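You operate a simulated robot arm through the tools that you are given. There is no shell and no other tool. Be economical: measure what you need, move in short steps, check, and stop when the job is done.

You are at the controls of a simulated robot arm. One attempt, no reset.

Task
Seal the vacuum bag, pump it flat and shut the valve again.
Fine: seal the bag and open the valve before pumping.
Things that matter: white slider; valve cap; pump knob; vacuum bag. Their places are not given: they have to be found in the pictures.

It is judged by the outcome, as a careful person would: the job done as asked, and still so three seconds after it is handed in. It fails if anything else is knocked over, pushed out of place, dropped, spilled or broken. Lids that push on must go on centred and level and be pressed home; caps that screw on are set level and turned clockwise until they are tight.

Robot
A 7-joint arm with a two-finger parallel gripper, fixed in place. Base frame: the origin is at the foot of the arm, x ahead of it, y to its left, z up; the work surface is at about z = 816. Readings come in mm, degrees, newtons and seconds.
With the tool pointing down near the work surface it reaches from about 340 to 780 mm from the base axis. Its first joint turns from -166.0 to 166.0 degrees. Payload 3.91 kg.
The tool frame sits at the grasp point between the pads (the TCP): z along the fingers, y along the line on which they close. The tips reach 30 mm beyond it. The gripper opens to 110 mm. The fingers are 20 mm wide and 10 mm thick; the gripper's body (48 by 112 mm) begins 55 mm behind the TCP.
Orientation is that of the tool frame in the base frame, as a unit quaternion [w, x, y, z]. With the fingers straight down and closing along the base's y, the tool's x points along the base's -x, its y along +y and its z along -z.

Tools
- The arm moves only by the tool step_arm. Its argument "motion" is a list of rows, each a list of 7 numbers: the shift along the tool's x, y, z in mm, then the turn, a rotation vector about the tool's x, y, z in degrees, then the opening, from 0 (shut) to 1 (fully open). In form: [[dx, dy, dz, rx, ry, rz, fingers], ...]. A call has 1 to 12 rows; each row shifts and turns the commanded pose from where the row before left it, along the tool's axes as they then stand. Each row takes 0.2 s and may step no farther than 50 mm and 8.6 degrees from the row before; otherwise, or with a gripper value out of range, the whole call is refused. A pose out of reach is approached as far as the arm can. The call stops where the force on the tool passes 40 N (or 10 N more than at its start, if that is more) or the arm is blocked; 0.2 s more then pass. The fingers move at their own pace (about 153 mm/s each) and stop on an object; they squeeze with about 31 N. The grip force told is the motor's: it shows also when the fingers shut on nothing. Time passes only in rows, and 0.2 s behind the last, so rows that do not move let the fingers close. It gives the time, the measured TCP pose, the force on the tool (base axes), the opening and the grip force at its end, in the units of the frame above (readings bear some noise), and new pictures: "show" is both (left out), scene, wrist or none.
- Cameras (640 x 400 px; columns grow to the right, rows downward): "scene" is fixed at [222.3, 500.9, 1560.2]; the picture's right is [-0.95, -0.31, 0.00], its down [-0.13, 0.39, -0.91] and it looks along [0.29, -0.87, -0.41] (base axes); focal length 343 px, centre (320, 200). "wrist" rides on the gripper at [77, 7, -114] in the tool frame; the picture's right is [-0.09, 1.00, 0.00], its down [-0.80, -0.07, -0.59] and it looks along [-0.59, -0.05, 0.80] (tool axes); focal length 270 px, centre (320, 200).
- raise_lower(by): slides the trunk up (or, below 0, down) by that many mm; the arm rides with it, the base frame stays. It gives what a move gives, with no picture.
- probe_pixels(camera, pixels): there is no depth. For up to 12 entries [column, row, z] of the newest picture of that camera ("zoom" is the newest enlarged one), the place [x, y] in the base frame at which the ray of that pixel passes the height z, good to about 3 mm. It takes no simulated time.
- zoom(camera, box): a new picture of the part [left, top, right, bottom] of that camera's present view, enlarged. It takes no simulated time.
- finish_job(): hands the job in; it is judged then, once.

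Keep the steps short. Do not move on a guess: measure, check each grasp and each placing, and mend mistakes. In all there are 80 turns and 170 pictures (those below and enlarged ones count). Leave the gripper open and the arm clear of the work at the hand-in unless told otherwise, and finish with a single line.

The tools are called as name(argument=value, ...) on one line, values as JSON. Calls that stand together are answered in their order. step_arm: Moves the arm, as the interface text tells. Its arguments: {"type":"object","properties":{"motion":{"type":"array","items":{"type":"array","items":{"type":"number"}}},"show":{"type":"string","enum":["both","scene","wrist","none"]}},"required":["motion"]} The other tools are called the same way: raise_lower (by) slides the trunk up or down; probe_pixels (camera, pixels) gives the place at which the rays of pixels pass given heights; zoom (camera, box) takes an enlarged picture of a part of a camera's view; finish_job () hands the job in.

At the start:

```text
t: 0.0
position: [408.0, -57.8, 1365.6]
ee_rot: [-0.001, 0.0, 1.0, 0.001]
force: [-0.1, 0.3, 0.5]
opening: 110.2
finger_force: 0.0
trunk travel left (down, up): [-575.0, 35.0]
```

scene: 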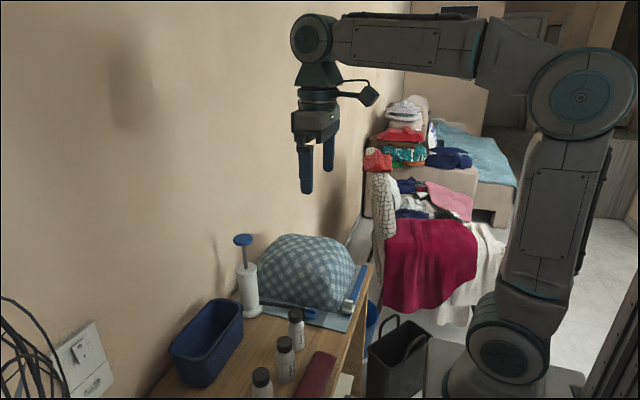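
wrist: 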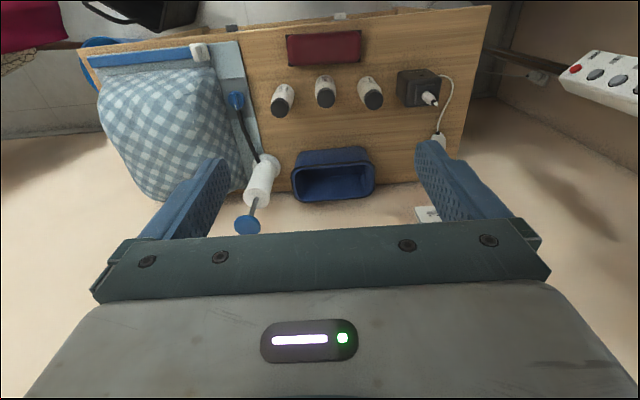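

I see the bag on the left of the wrist view: white slider at about (198,52) on a blue zip strip, blue valve at (236,100), pump at (262,180) with its knob at (247,225). I'll enlarge these.

zoom(camera="wrist", box=[70, 20, 310, 170])

zoom(camera="wrist", box=[200, 80, 296, 140])

zoom(camera="scene", box=[200, 220, 392, 340])

```text
2.67 times, centred on (190, 95) of wrist
```

zoom: 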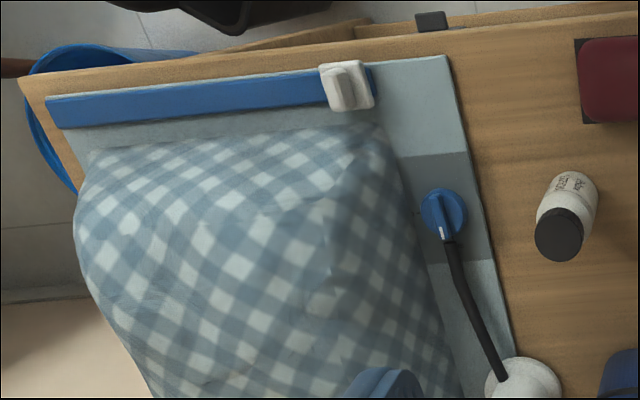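

```text
6.67 times, centred on (248, 110) of wrist
```

zoom: 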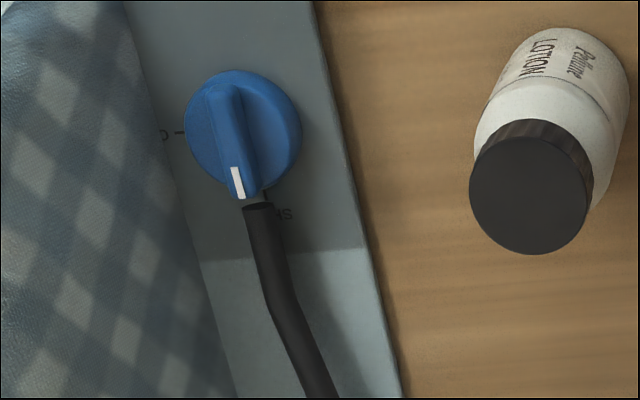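

```text
3.33 times, centred on (296, 280) of scene
```

zoom: 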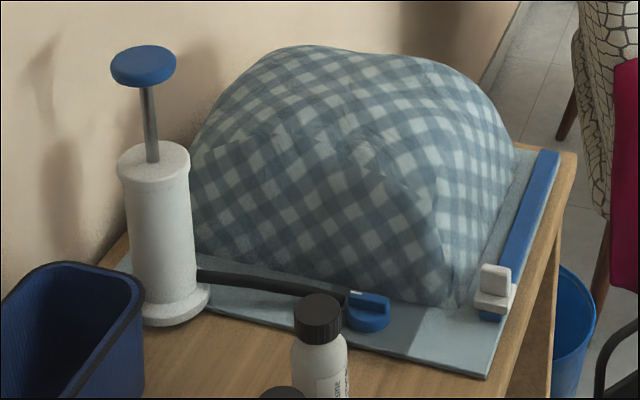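

The valve's white mark points toward the hose at a label ending in "...S" (SHUT?), with another label "O" on the bag side. I'll measure slider, strip ends, valve, pump and knob positions.

probe_pixels(camera="wrist", pixels=[[198, 52, 816], [198, 52, 840], [90, 62, 820], [210, 46, 820], [236, 99, 830], [236, 107, 816], [262, 178, 816], [247, 225, 1000], [241, 42, 816], [270, 192, 816], [282, 98, 880], [325, 90, 880]])

probe_pixels(camera="scene", pixels=[[347, 308, 825], [350, 303, 840], [365, 268, 820], [310, 312, 830], [252, 312, 816], [243, 240, 960], [243, 240, 1000], [243, 240, 1040], [320, 240, 950], [295, 312, 880]])

```text
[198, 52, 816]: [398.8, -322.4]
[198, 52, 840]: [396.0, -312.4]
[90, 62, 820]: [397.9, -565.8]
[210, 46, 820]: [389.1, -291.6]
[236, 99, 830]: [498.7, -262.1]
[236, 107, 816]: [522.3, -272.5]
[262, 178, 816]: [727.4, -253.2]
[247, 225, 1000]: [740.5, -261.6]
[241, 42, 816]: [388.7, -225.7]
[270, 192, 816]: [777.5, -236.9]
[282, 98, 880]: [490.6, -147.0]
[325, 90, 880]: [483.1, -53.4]
```

```text
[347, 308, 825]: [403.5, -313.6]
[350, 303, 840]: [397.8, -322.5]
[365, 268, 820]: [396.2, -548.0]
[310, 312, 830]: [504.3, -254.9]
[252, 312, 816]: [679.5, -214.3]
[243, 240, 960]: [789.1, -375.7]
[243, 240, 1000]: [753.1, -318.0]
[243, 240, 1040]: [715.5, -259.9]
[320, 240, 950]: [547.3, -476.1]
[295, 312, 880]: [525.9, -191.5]
```

Slider is near (398,-316), strip runs along y to about -565; valve near (502,-260); pump knob near (714,-258,1038). I'll lower the trunk 300 mm, then move over toward the slider.

raise_lower(by=-300)

step_arm(motion=[[0, -40, 0, 0, 0, 0, 1], [0, -40, 0, 0, 0, 0, 1], [0, -40, 0, 0, 0, 0, 1], [0, -40, 0, 0, 0, 0, 1], [0, -40, 0, 0, 0, 0, 1], [0, -40, 0, 0, 0, 0, 1], [5, -10, 0, 0, 0, 0, 1], [0, 0, 0, 0, 0, 0, 1]])

```text
t: 3.0
position: [407.3, -57.4, 1065.8]
ee_rot: [0.0, 0.0, 1.0, 0.0]
force: [1.1, 0.1, 0.9]
opening: 109.9
finger_force: 0.1
trunk travel left (down, up): [-275.0, 335.0]
```

```text
t: 4.8
position: [402.2, -311.0, 1066.9]
ee_rot: [0.0, 0.0, 1.0, 0.0]
force: [0.4, 0.1, -0.5]
opening: 110.0
finger_force: 0.1
trunk travel left (down, up): [-275.0, 335.0]
```

scene: 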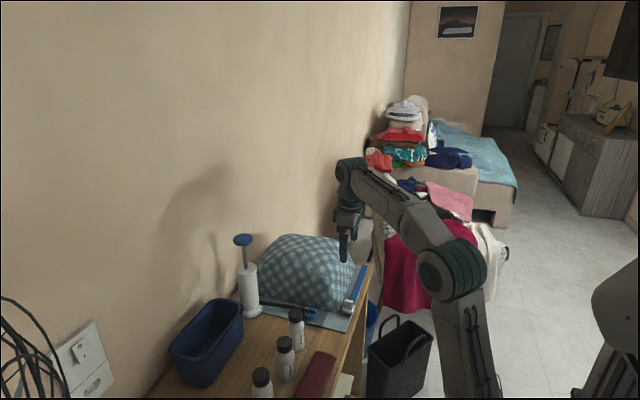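
wrist: 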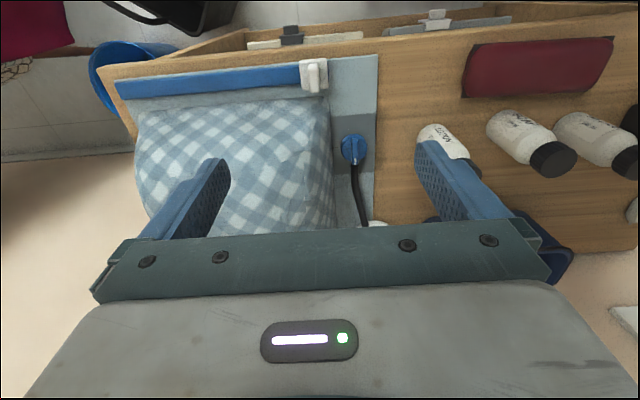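

I'm above the slider area. I'll enlarge the slider (313,75) and the valve (354,150) and measure both.

zoom(camera="wrist", box=[273, 45, 353, 95])

zoom(camera="wrist", box=[314, 120, 394, 170])

probe_pixels(camera="wrist", pixels=[[314, 66, 845], [305, 92, 820], [120, 90, 822], [353, 148, 840], [327, 105, 830], [320, 150, 900]])

zoom(camera="scene", box=[296, 230, 392, 290])

```text
8.00 times, centred on (313, 70) of wrist
```

zoom: 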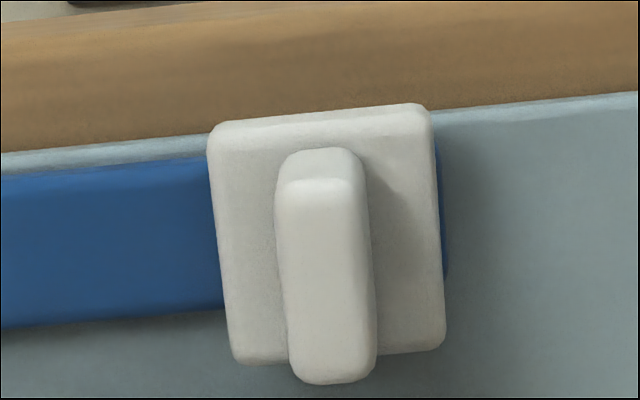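

```text
8.00 times, centred on (354, 145) of wrist
```

zoom: 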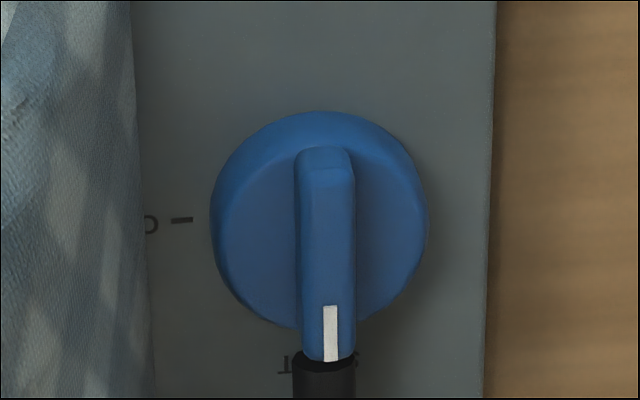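

```text
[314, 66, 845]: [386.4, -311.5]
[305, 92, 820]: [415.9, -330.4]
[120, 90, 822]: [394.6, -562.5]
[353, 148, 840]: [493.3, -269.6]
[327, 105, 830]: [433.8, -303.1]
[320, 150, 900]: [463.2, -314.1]
```

```text
6.67 times, centred on (344, 260) of scene
```

zoom: 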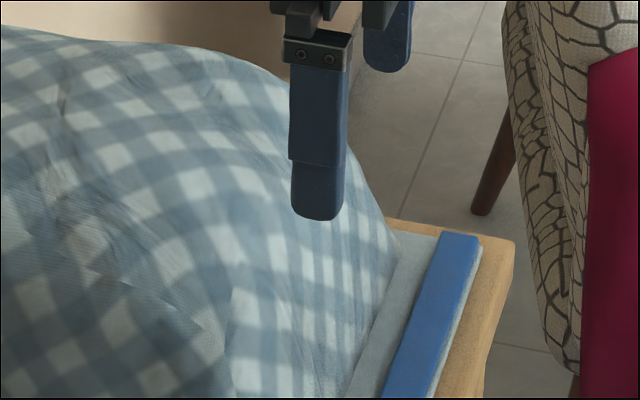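

The mark is at SHUT (upside-down "T…"), OPEN is on the bag side (a quarter turn clockwise from above). Now the slider's tab height: zoom the scene on it and cross-check.

zoom(camera="scene", box=[308, 280, 372, 320])

probe_pixels(camera="wrist", pixels=[[313.6, 80, 840], [313.6, 80, 850], [313.6, 80, 860], [313.2, 68, 840], [314.5, 92, 840], [309, 80, 850], [319, 80, 850]])

```text
10.00 times, centred on (340, 300) of scene
```

zoom: 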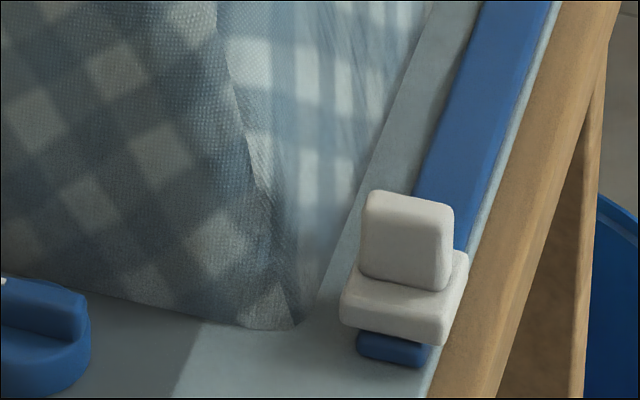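

```text
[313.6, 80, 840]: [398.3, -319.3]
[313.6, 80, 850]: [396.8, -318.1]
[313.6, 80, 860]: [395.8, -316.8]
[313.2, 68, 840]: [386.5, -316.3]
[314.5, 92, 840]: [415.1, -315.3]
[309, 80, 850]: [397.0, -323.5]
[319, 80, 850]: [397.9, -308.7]
```

probe_pixels(camera="scene", pixels=[[349.2, 300.0, 840], [349.2, 300.0, 850], [349.2, 300.0, 860], [347.5, 311, 830], [347.5, 311, 826]])

```text
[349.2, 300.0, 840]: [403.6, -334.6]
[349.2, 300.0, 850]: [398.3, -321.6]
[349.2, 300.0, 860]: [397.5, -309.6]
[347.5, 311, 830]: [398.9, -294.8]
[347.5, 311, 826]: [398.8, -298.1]
```

Tab top is about (397.5,-318, z 853). I go above it, narrow the opening to ~45 mm and descend most of the way.

step_arm(motion=[[4.7, -7, 0, 0, 0, 0, 0.42], [0, 0, 40, 0, 0, 0, 0.42], [0, 0, 40, 0, 0, 0, 0.42], [0, 0, 40, 0, 0, 0, 0.42], [0, 0, 30, 0, 0, 0, 0.42], [0, 0, 0, 0, 0, 0, 0.42]])

```text
t: 6.2
position: [396.0, -315.3, 915.0]
ee_rot: [0.0, 0.001, 1.0, 0.0]
force: [-0.1, 0.0, 0.0]
opening: 46.3
finger_force: 0.0
trunk travel left (down, up): [-275.0, 335.0]
```

scene: 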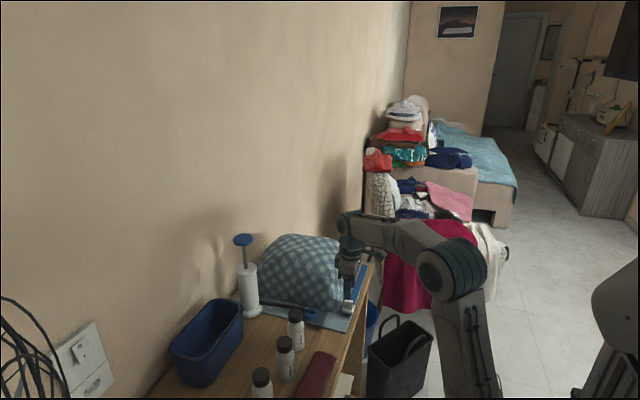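
wrist: 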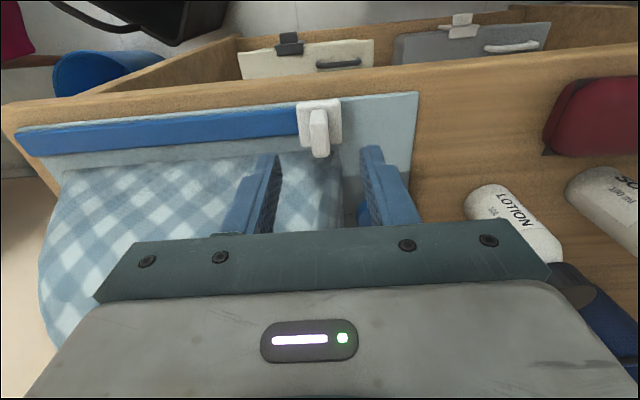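

Fingers straddle the tab. Descend 46 mm (tips to about 839), then check.

step_arm(motion=[[0, -2, 25, 0, 0, 0, 0.42], [0, 0, 21, 0, 0, 0, 0.42], [0, 0, 0, 0, 0, 0, 0.42]])

zoom(camera="scene", box=[300, 240, 396, 320])

```text
t: 7.0
position: [396.4, -317.7, 868.1]
ee_rot: [0.0, 0.0, 1.0, 0.0]
force: [0.9, 0.2, -0.4]
opening: 46.2
finger_force: 0.1
trunk travel left (down, up): [-275.0, 335.0]
```

scene: 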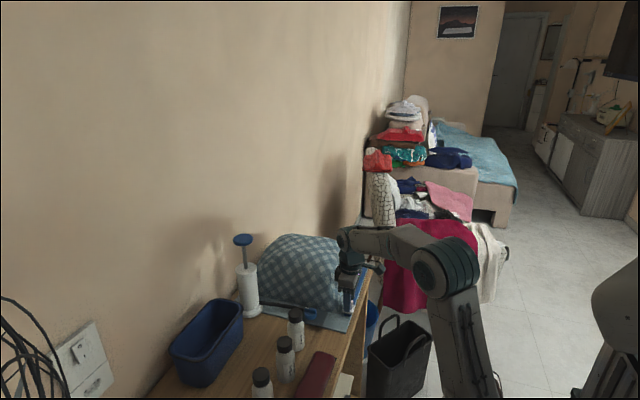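
wrist: 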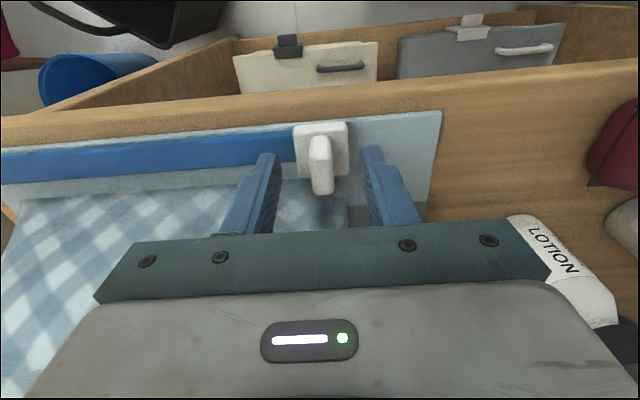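

```text
5.00 times, centred on (348, 280) of scene
```

zoom: 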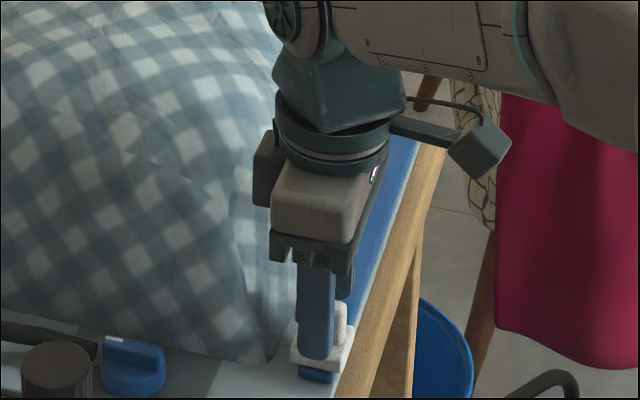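

The fingers straddle the tab. Nudge 3 mm toward the robot and close.

step_arm(motion=[[3, 0, 0, 0, 0, 0, 0.42], [0, 0, 0, 0, 0, 0, 0], [0, 0, 0, 0, 0, 0, 0], [0, 0, 0, 0, 0, 0, 0]], show="wrist")

```text
t: 8.0
position: [394.3, -316.7, 868.4]
ee_rot: [0.001, 0.0, 1.0, 0.0]
force: [-0.7, -0.3, -0.9]
opening: 11.9
finger_force: 44.9
trunk travel left (down, up): [-275.0, 335.0]
```

wrist: 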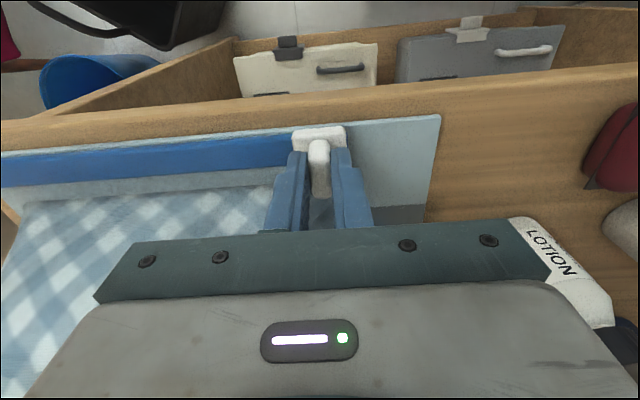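

Tab gripped (11.9 mm). Slide along -y in small rows.

step_arm(motion=[[0, -8, 0, 0, 0, 0, 0], [0, -12, 0, 0, 0, 0, 0], [0, -15, 0, 0, 0, 0, 0], [0, -15, 0, 0, 0, 0, 0], [0, 0, 0, 0, 0, 0, 0]])

```text
t: 9.2
position: [394.6, -367.7, 867.7]
ee_rot: [0.0, 0.001, 1.0, 0.001]
force: [-3.1, -0.6, -13.3]
opening: 11.9
finger_force: 45.0
trunk travel left (down, up): [-275.0, 335.0]
```

scene: 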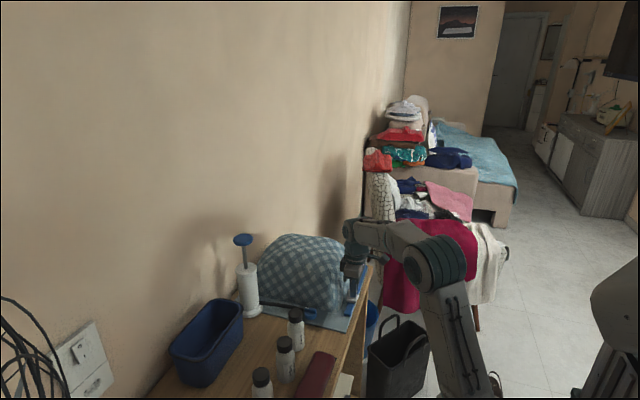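
wrist: 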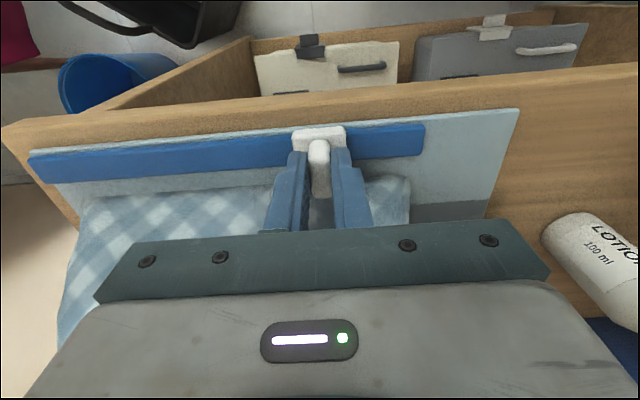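

The slider moves well. Continue.

step_arm(motion=[[0, -18, 0.4, 0, 0, 0, 0], [0, -18, 0, 0, 0, 0, 0], [0, -18, 0, 0, 0, 0, 0], [0, -18, 0, 0, 0, 0, 0], [0, -18, 0, 0, 0, 0, 0], [0, -18, 0, 0, 0, 0, 0], [0, 0, 0, 0, 0, 0, 0]])

```text
t: 10.8
position: [393.7, -476.4, 868.5]
ee_rot: [0.001, 0.001, 1.0, 0.0]
force: [-8.3, -0.4, -9.0]
opening: 11.9
finger_force: 45.0
trunk travel left (down, up): [-275.0, 335.0]
```

scene: 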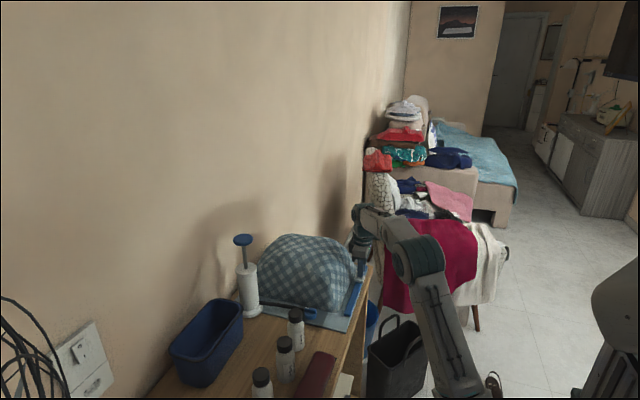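
wrist: 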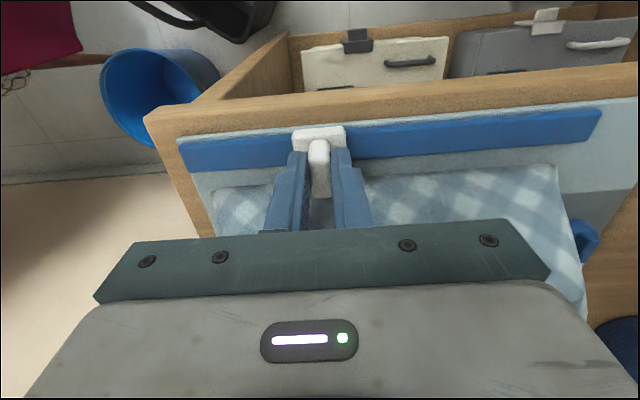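

Close to the end. Continue with a slight x relief, in smaller steps, until it hits the end stop.

step_arm(motion=[[0.7, -15, 0, 0, 0, 0, 0], [0, -15, 0, 0, 0, 0, 0], [0, -12, 0, 0, 0, 0, 0], [0, -8, 0, 0, 0, 0, 0], [0, -5, 0, 0, 0, 0, 0], [0, -5, 0, 0, 0, 0, 0], [0, -4, 0, 0, 0, 0, 0], [0, -3, 0, 0, 0, 0, 0], [0, 0, 0, 0, 0, 0, 0]])

```text
t: 12.8
position: [394.5, -543.2, 868.7]
ee_rot: [0.0, 0.001, 1.0, 0.0]
force: [-7.1, -0.2, -8.0]
opening: 11.8
finger_force: 45.2
trunk travel left (down, up): [-275.0, 335.0]
```

scene: 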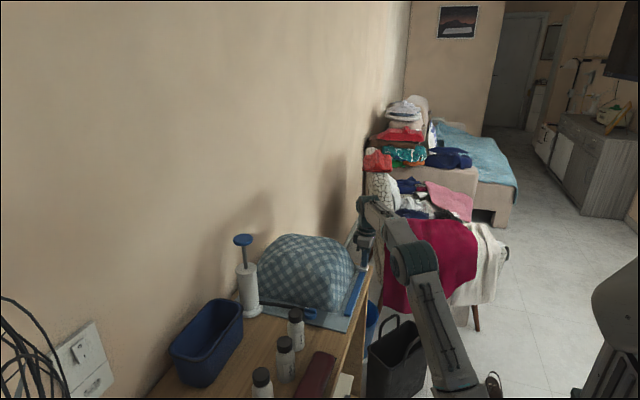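
wrist: 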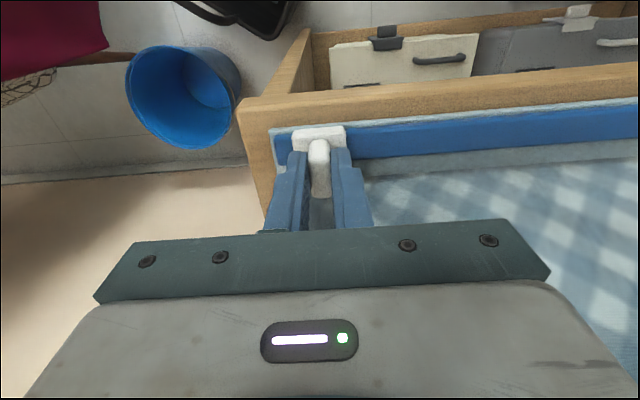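

About 10 mm of strip remains left of the slider. Push on in 3 mm steps until force rises.

step_arm(motion=[[0, -3, 0, 0, 0, 0, 0], [0, -3, 0, 0, 0, 0, 0], [0, -3, 0, 0, 0, 0, 0], [0, -2, 0, 0, 0, 0, 0], [0, -2, 0, 0, 0, 0, 0], [0, 0, 0, 0, 0, 0, 0]], show="wrist")

```text
t: 14.2
position: [394.7, -553.6, 869.0]
ee_rot: [-0.001, -0.001, 1.0, 0.002]
force: [-16.4, 22.5, -17.6]
opening: 11.9
finger_force: 45.1
trunk travel left (down, up): [-275.0, 335.0]
```

wrist: 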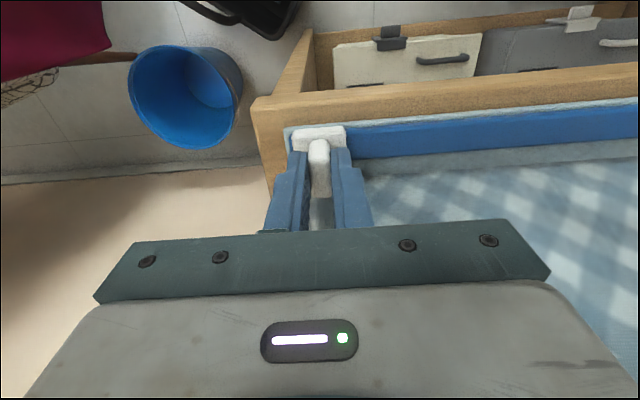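

End stop reached (22 N, slider at the strip's end). Relax, open, and rise.

step_arm(motion=[[0, 1, 0, 0, 0, 0, 0], [0, 0, 0, 0, 0, 0, 0.35], [0, 0, 0, 0, 0, 0, 0.35], [0, 0, -40, 0, 0, 0, 0.35], [0, 0, -50, 0, 0, 0, 0.35], [0, 0, -50, 0, 0, 0, 0.35], [0, 0, -50, 0, 0, 0, 0.35], [0, 0, 0, 0, 0, 0, 0.35]])

zoom(camera="scene", box=[310, 220, 406, 320])

```text
t: 16.0
position: [382.2, -525.8, 1005.4]
ee_rot: [0.001, 0.0, 1.0, -0.002]
force: [0.2, 0.5, 1.9]
opening: 38.7
finger_force: 0.1
out of reach, approached as far as the arm can: row 6, 7
trunk travel left (down, up): [-275.0, 335.0]
```

scene: 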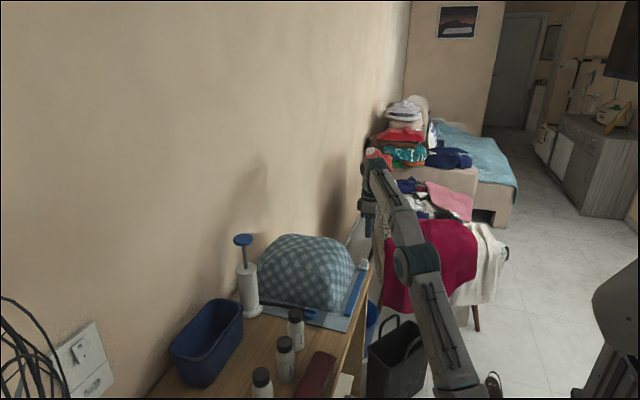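
wrist: 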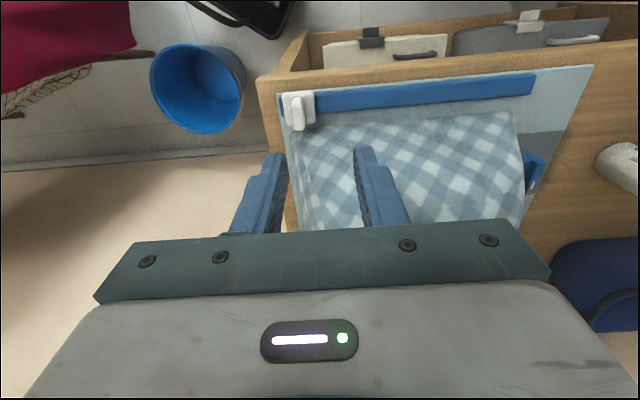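

```text
4.00 times, centred on (358, 270) of scene
```

zoom: 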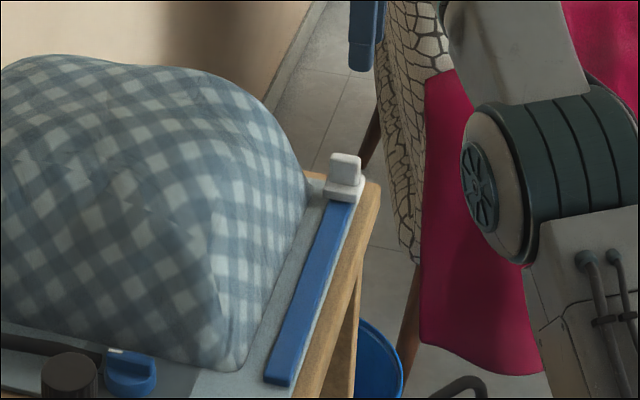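

Slider is at the far end; the bag is sealed. Next, travel back along +y (clear of the bag) toward the valve and look.

step_arm(motion=[[0, 40, 0, 0, 0, 0, 0.35], [0, 45, -10, 0, 0, 0, 0.35], [0, 45, -10, 0, 0, 0, 0.35], [0, 45, -10, 0, 0, 0, 0.35], [0, 45, 0, 0, 0, 0, 0.35], [-15, 40, 0, 0, 0, 0, 0.35], [0, 0, 0, 0, 0, 0, 0.35]])

```text
t: 17.6
position: [396.5, -265.6, 1033.4]
ee_rot: [0.0, 0.001, 1.0, 0.0]
force: [-0.3, -0.2, -0.1]
opening: 38.5
finger_force: 0.1
trunk travel left (down, up): [-275.0, 335.0]
```

scene: 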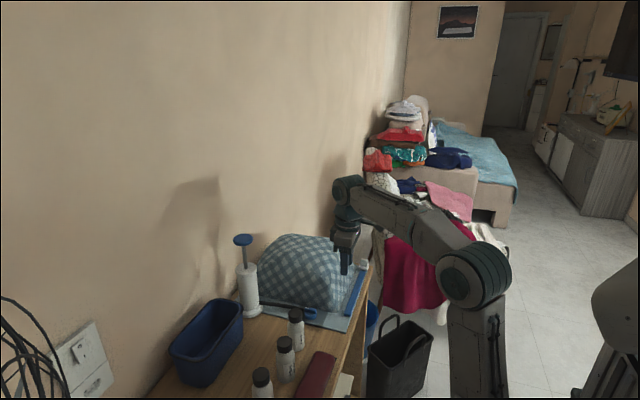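
wrist: 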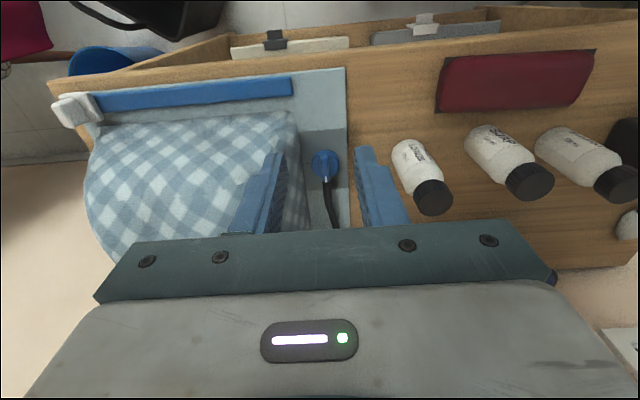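

zoom(camera="wrist", box=[245, 110, 375, 230])

probe_pixels(camera="wrist", pixels=[[325, 165, 830], [325, 165, 845], [310, 215, 818], [298, 140, 818], [310, 215, 900], [300, 170, 818], [300, 170, 900]])

zoom(camera="scene", box=[230, 225, 358, 330])

```text
3.33 times, centred on (310, 170) of wrist
```

zoom: 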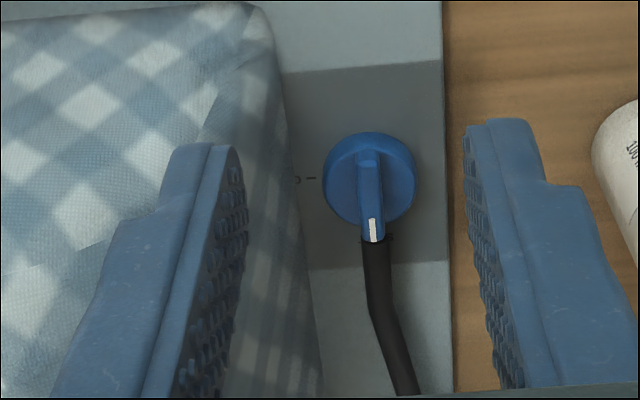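

```text
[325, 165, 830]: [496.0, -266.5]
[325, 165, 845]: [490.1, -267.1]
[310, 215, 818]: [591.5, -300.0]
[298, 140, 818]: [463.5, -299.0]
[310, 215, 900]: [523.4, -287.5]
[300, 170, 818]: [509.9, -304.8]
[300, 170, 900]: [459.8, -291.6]
```

```text
3.81 times, centred on (294, 278) of scene
```

zoom: 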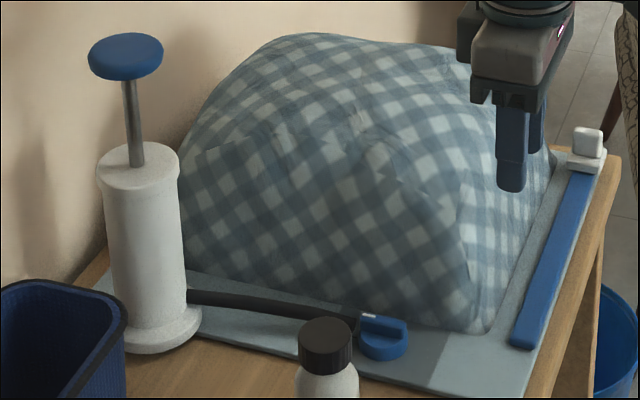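

probe_pixels(camera="scene", pixels=[[338.6, 312, 818], [332, 278, 880], [332, 278, 900], [332, 278, 920], [318, 250, 940], [318, 250, 920], [310, 295, 860], [310, 280, 880], [310, 280, 900], [305, 234, 960], [305, 234, 980]])

step_arm(motion=[[-25, 20, 0, 0, 0, 0, 0.35], [-25, 20, 0, 0, 0, 0, 0.35], [-20, 10, 0, 0, 0, 0, 0.35], [0, 0, 0, 0, 0, 0, 0.35]])

```text
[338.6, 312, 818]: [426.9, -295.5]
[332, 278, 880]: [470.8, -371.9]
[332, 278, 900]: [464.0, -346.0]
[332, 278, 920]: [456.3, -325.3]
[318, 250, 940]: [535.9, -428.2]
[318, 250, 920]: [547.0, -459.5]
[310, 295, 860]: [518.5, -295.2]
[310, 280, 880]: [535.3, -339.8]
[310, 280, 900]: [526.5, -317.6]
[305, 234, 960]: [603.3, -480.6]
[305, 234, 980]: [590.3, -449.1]
```

```text
t: 18.6
position: [468.8, -215.4, 1032.4]
ee_rot: [0.0, 0.0, 1.0, 0.0]
force: [-0.7, -0.4, 0.0]
opening: 38.7
finger_force: 0.1
trunk travel left (down, up): [-275.0, 335.0]
```

scene: 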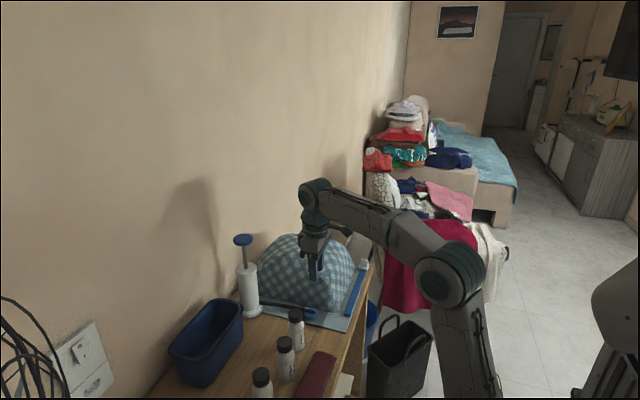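
wrist: 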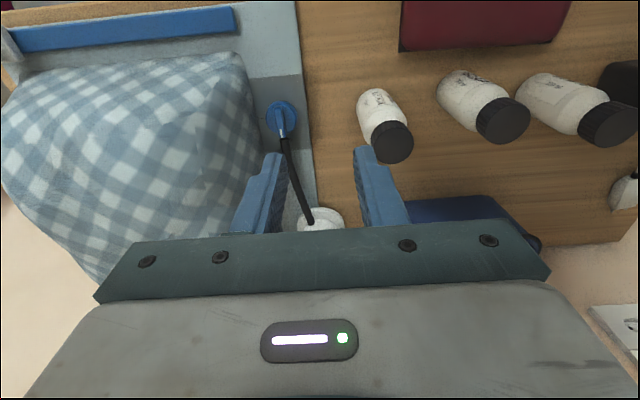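

zoom(camera="wrist", box=[241, 93, 321, 143])

zoom(camera="scene", box=[278, 290, 342, 330])

```text
8.00 times, centred on (281, 118) of wrist
```

zoom: 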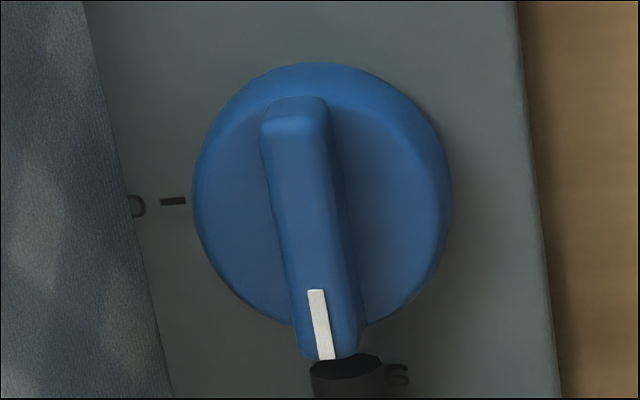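

```text
10.00 times, centred on (310, 310) of scene
```

zoom: 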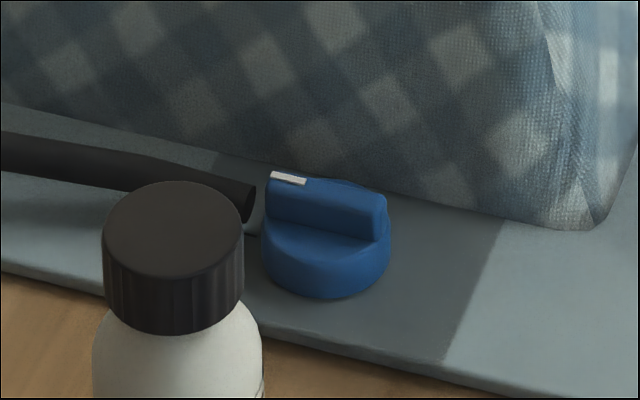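

probe_pixels(camera="wrist", pixels=[[277.9, 107.4, 845], [282.3, 136, 845], [280.2, 121, 835], [280.2, 121, 845], [280.2, 121, 855], [260, 118, 820]])

probe_pixels(camera="scene", pixels=[[310.8, 309.5, 835], [310.8, 309.5, 845], [310.8, 309.5, 855], [305.8, 308.2, 845], [316, 310.5, 845], [310.5, 319, 818]])

```text
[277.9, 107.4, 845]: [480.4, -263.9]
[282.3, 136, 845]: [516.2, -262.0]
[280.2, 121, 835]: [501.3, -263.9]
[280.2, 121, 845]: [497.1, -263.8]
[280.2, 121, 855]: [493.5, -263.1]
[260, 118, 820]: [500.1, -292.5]
```

```text
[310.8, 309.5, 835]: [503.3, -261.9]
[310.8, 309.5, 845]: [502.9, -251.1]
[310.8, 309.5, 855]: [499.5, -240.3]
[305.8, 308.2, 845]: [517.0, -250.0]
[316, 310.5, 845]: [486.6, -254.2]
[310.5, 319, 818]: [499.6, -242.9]
```

Rib top is about (501,-263.5), z≈834, aligned with base x. Position above with 24 mm opening and lower to z≈900.

step_arm(motion=[[-16, -24, 0, 0, 0, 0, 0.22], [-16, -24, 0, 0, 0, 0, 0.22], [0, 0, 45, 0, 0, 0, 0.22], [0, 0, 45, 0, 0, 0, 0.22], [0, 0, 40, 0, 0, 0, 0.22], [0, 0, 0, 0, 0, 0, 0.22]])

zoom(camera="wrist", box=[240, 130, 400, 230])

zoom(camera="scene", box=[262, 230, 358, 330])

```text
t: 20.0
position: [497.1, -263.5, 901.3]
ee_rot: [0.0, 0.001, 1.0, 0.0]
force: [-0.3, 0.0, -1.0]
opening: 24.2
finger_force: 0.1
trunk travel left (down, up): [-275.0, 335.0]
```

scene: 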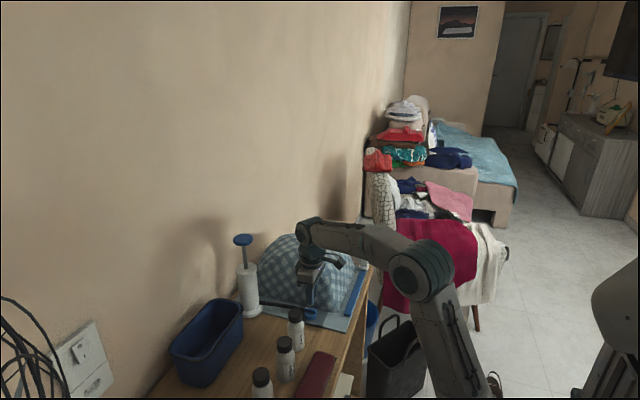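
wrist: 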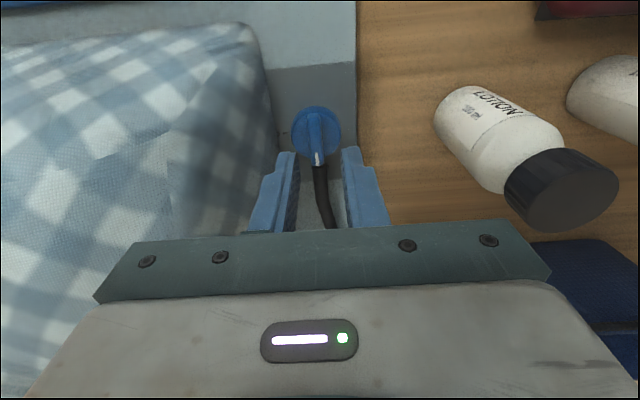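

```text
4.00 times, centred on (320, 180) of wrist
```

zoom: 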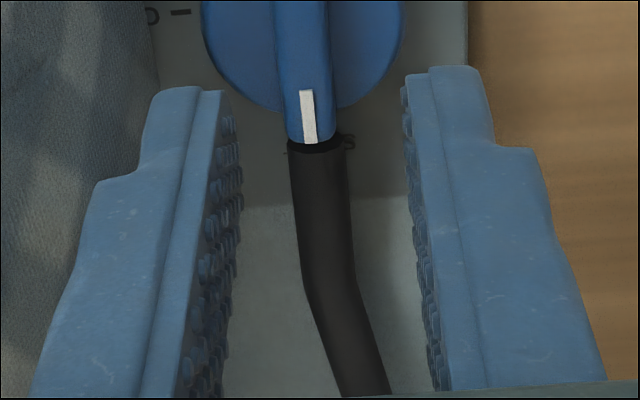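

```text
4.00 times, centred on (310, 280) of scene
```

zoom: 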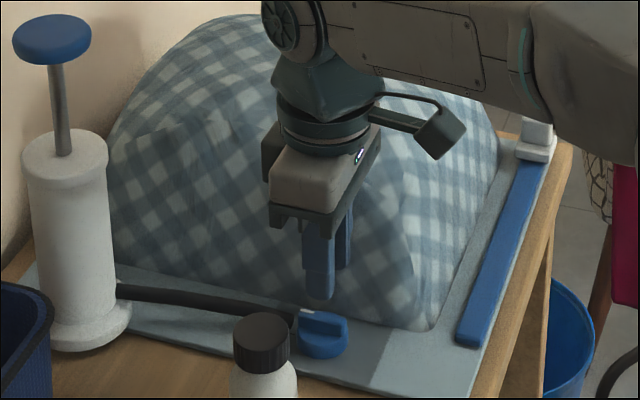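

Centred over the rib, with the bag clear. Descend 41 mm and shift 3 mm in +x.

step_arm(motion=[[-3, 0, 20, 0, 0, 0, 0.22], [0, 0, 15, 0, 0, 0, 0.22], [0, 0, 6, 0, 0, 0, 0.22], [0, 0, 0, 0, 0, 0, 0.22]])

zoom(camera="wrist", box=[240, 130, 400, 230])

zoom(camera="scene", box=[278, 280, 358, 330])

```text
t: 21.0
position: [501.1, -264.3, 861.1]
ee_rot: [0.0, 0.001, 1.0, 0.0]
force: [0.6, 0.1, -1.0]
opening: 24.2
finger_force: 0.0
trunk travel left (down, up): [-275.0, 335.0]
```

scene: 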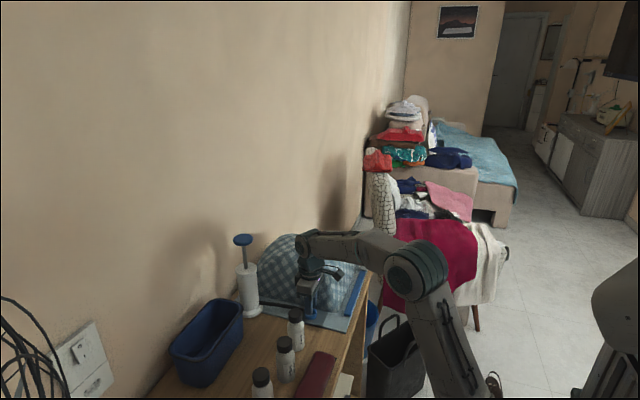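
wrist: 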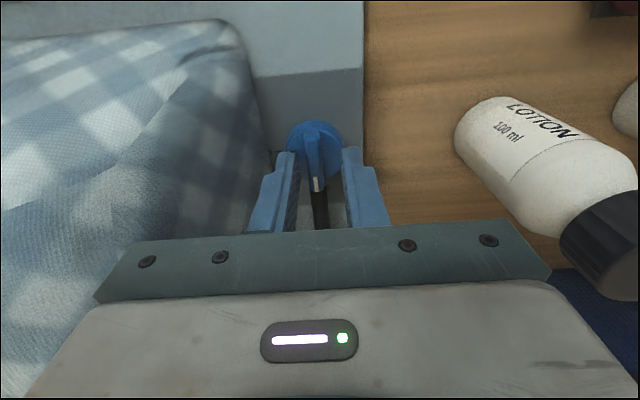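

```text
4.00 times, centred on (320, 180) of wrist
```

zoom: 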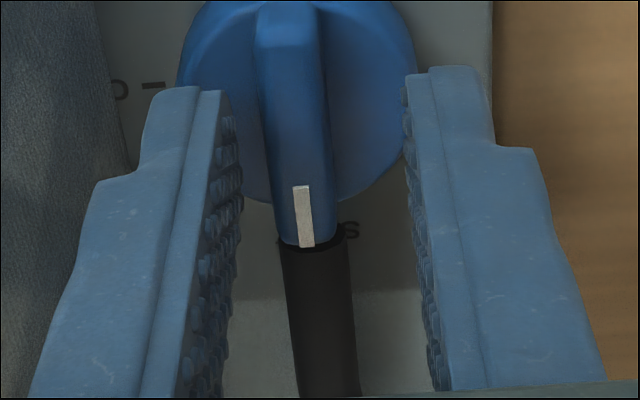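

```text
8.00 times, centred on (318, 305) of scene
```

zoom: 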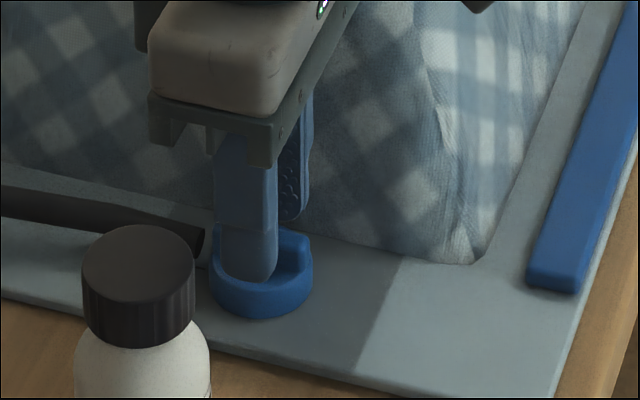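

Aligned; shift 2 mm toward -x, 2 mm lower, and close on the rib.

step_arm(motion=[[2, 0, 2, 0, 0, 0, 0.22], [0, 0, 0, 0, 0, 0, 0], [0, 0, 0, 0, 0, 0, 0], [0, 0, 0, 0, 0, 0, 0]], show="wrist")

```text
t: 22.0
position: [498.4, -267.6, 860.1]
ee_rot: [0.001, 0.0, 1.0, -0.001]
force: [4.5, -22.2, 0.4]
opening: 10.0
finger_force: 44.3
trunk travel left (down, up): [-275.0, 335.0]
```

wrist: 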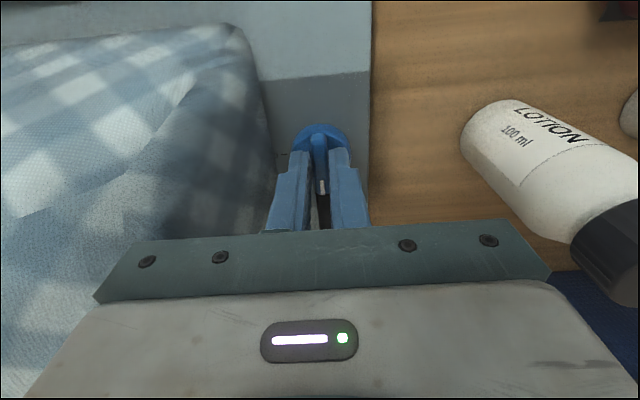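

Gripped (10 mm), but a side load of -22 N in y: the rib sits ~4 mm farther in -y. Relieve it.

step_arm(motion=[[-0.5, -3, 0, 0, 0, 0, 0], [0, 0, 0, 0, 0, 0, 0], [0, 0, 0, 0, 0, 0, 0]], show="none")

```text
t: 22.8
position: [499.2, -269.0, 859.8]
ee_rot: [0.0, 0.0, 1.0, 0.0]
force: [0.3, -11.2, 1.6]
opening: 9.4
finger_force: 45.3
trunk travel left (down, up): [-275.0, 335.0]
```

step_arm(motion=[[0, -2.5, 0, 0, 0, 0, 0], [0, 0, 0, 0, 0, 0, 0]], show="wrist")

zoom(camera="wrist", box=[240, 110, 400, 210])

```text
t: 23.4
position: [499.5, -269.2, 858.8]
ee_rot: [-0.001, -0.001, 1.0, 0.002]
force: [-6.6, 5.8, -5.2]
opening: 9.9
finger_force: 44.8
trunk travel left (down, up): [-275.0, 335.0]
```

wrist: 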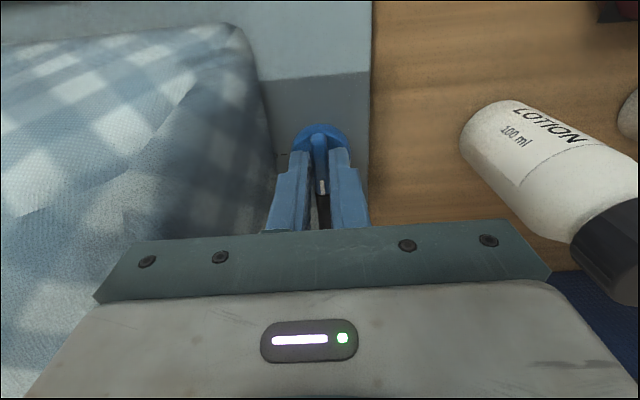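

```text
4.00 times, centred on (320, 160) of wrist
```

zoom: 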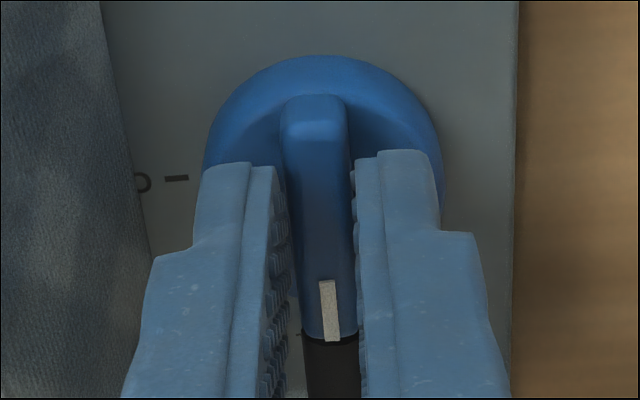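

Balanced now. Turn clockwise (seen from above), trial of 24°.

step_arm(motion=[[0, 0, 0, 0, 0, 8, 0], [0, 0, 0, 0, 0, 8, 0], [0, 0, 0, 0, 0, 8, 0], [0, 0, 0, 0, 0, 0, 0]], show="wrist")

zoom(camera="wrist", box=[240, 110, 400, 210])

```text
t: 24.4
position: [500.1, -266.6, 860.9]
ee_rot: [-0.001, 0.207, 0.978, 0.001]
force: [-6.0, 34.5, -11.7]
opening: 9.9
finger_force: 44.9
trunk travel left (down, up): [-275.0, 335.0]
```

wrist: 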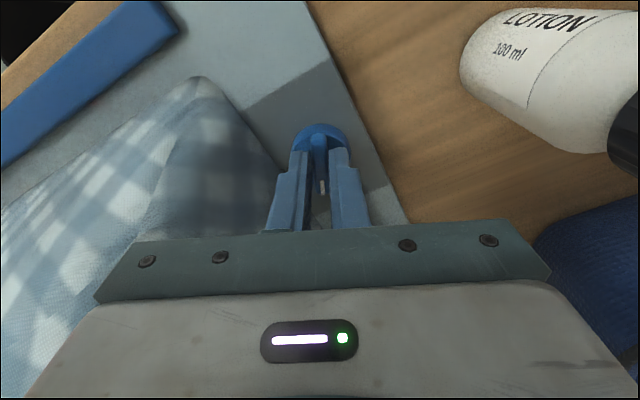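

```text
4.00 times, centred on (320, 160) of wrist
```

zoom: 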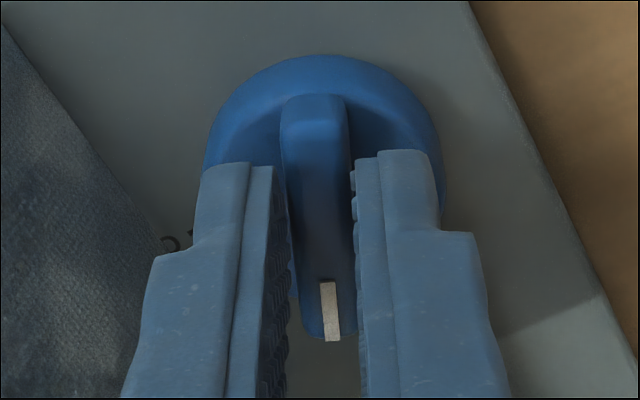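

The valve follows the turn. Relieve the +34 N side load (shift +4 mm in base y), then check.

step_arm(motion=[[1.6, 3.6, 0, 0, 0, 0, 0], [0, 0, 0, 0, 0, 0, 0], [0, 0, 0, 0, 0, 0, 0]], show="none")

```text
t: 25.2
position: [499.9, -265.6, 860.4]
ee_rot: [0.0, 0.209, 0.978, -0.001]
force: [3.9, 18.4, -14.6]
opening: 9.5
finger_force: 45.1
trunk travel left (down, up): [-275.0, 335.0]
```

step_arm(motion=[[1.8, 4, 1.5, 0, 0, 0, 0], [0, 0, 0, 0, 0, 0, 0], [0, 0, 0, 0, 0, 0, 0]], show="none")

```text
t: 26.0
position: [500.1, -266.4, 859.7]
ee_rot: [0.002, 0.21, 0.978, -0.003]
force: [4.8, -11.8, 1.8]
opening: 10.0
finger_force: 45.7
trunk travel left (down, up): [-275.0, 335.0]
```

step_arm(motion=[[-0.6, -1.4, 0, 0, 0, 8, 0], [0, 0, 0, 0, 0, 8, 0], [0, 0, 0, 0, 0, 0, 0]], show="none")

```text
t: 26.8
position: [500.8, -264.5, 860.5]
ee_rot: [0.002, 0.343, 0.939, 0.0]
force: [10.0, -11.4, 10.3]
opening: 9.8
finger_force: 44.5
trunk travel left (down, up): [-275.0, 335.0]
```

step_arm(motion=[[-2, 0, 0, 0, 0, 8, 0], [0, 0, 0, 0, 0, 8, 0], [0, 0, 0, 0, 0, 8, 0], [0, 0, 0, 0, 0, 0, 0]], show="wrist")

zoom(camera="wrist", box=[240, 110, 400, 210])

```text
t: 27.8
position: [502.5, -263.4, 860.3]
ee_rot: [0.0, 0.53, 0.848, 0.001]
force: [11.5, 0.5, 23.2]
opening: 9.9
finger_force: 44.6
trunk travel left (down, up): [-275.0, 335.0]
```

wrist: 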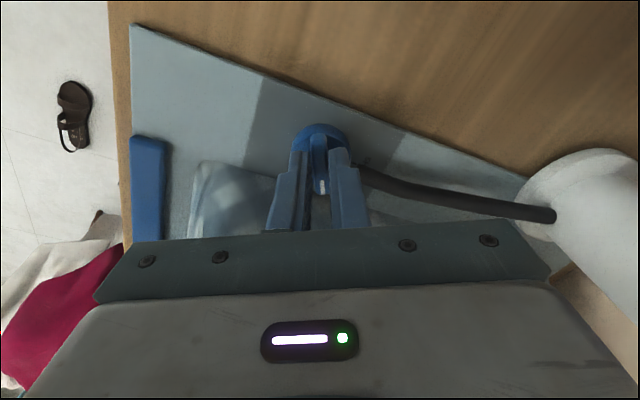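

```text
4.00 times, centred on (320, 160) of wrist
```

zoom: 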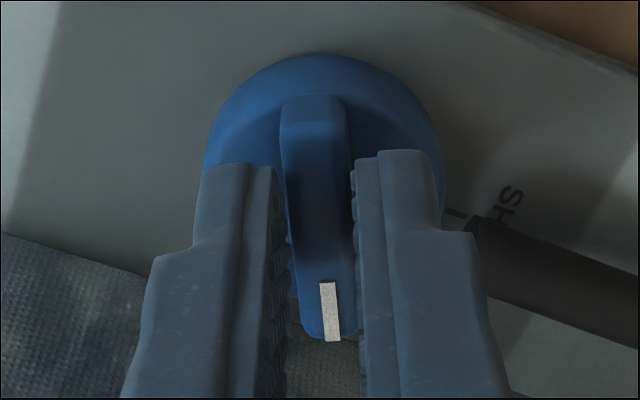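

64° turned, "SH(UT)" label visible behind. Continue to 90° with small relief.

step_arm(motion=[[0, 2, -1.5, 0, 0, 8, 0], [0, 0, 0, 0, 0, 8, 0], [0, 0, 0, 0, 0, 8, 0], [0, 0, 0, 0, 0, 0, 0]], show="wrist")

zoom(camera="wrist", box=[240, 110, 400, 210])

```text
t: 28.8
position: [505.0, -262.6, 859.8]
ee_rot: [0.0, 0.695, 0.719, 0.001]
force: [14.7, 8.7, 7.0]
opening: 9.6
finger_force: 45.2
trunk travel left (down, up): [-275.0, 335.0]
```

wrist: 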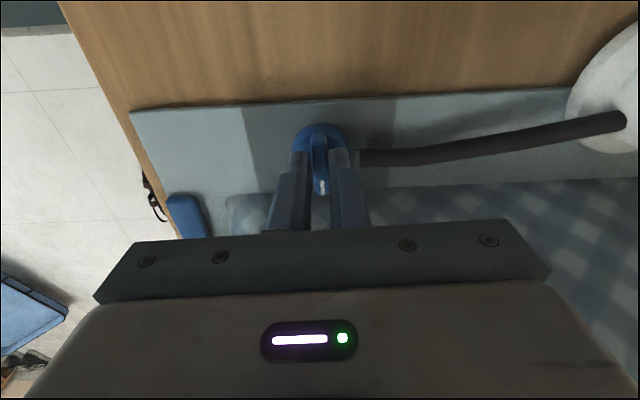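

```text
4.00 times, centred on (320, 160) of wrist
```

zoom: 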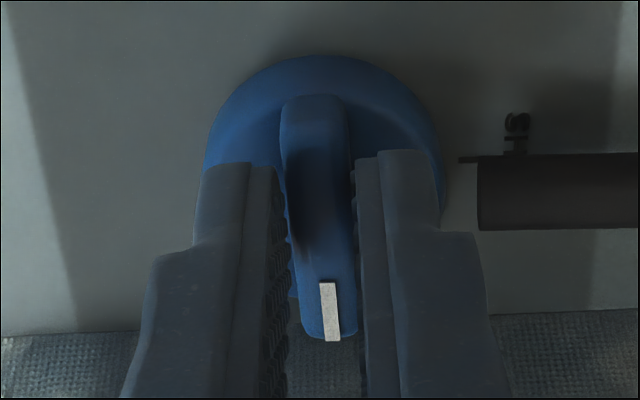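

At 88°. Turn 4° more to reach the stop, then read.

step_arm(motion=[[0, 2.5, 0, 0, 0, 2, 0], [0, 0, 0, 0, 0, 2, 0], [0, 0, 0, 0, 0, 0, 0]], show="none")

```text
t: 29.6
position: [504.5, -262.0, 860.8]
ee_rot: [-0.001, 0.719, 0.695, 0.001]
force: [0.1, 12.9, 1.9]
opening: 9.8
finger_force: 44.9
trunk travel left (down, up): [-275.0, 335.0]
```

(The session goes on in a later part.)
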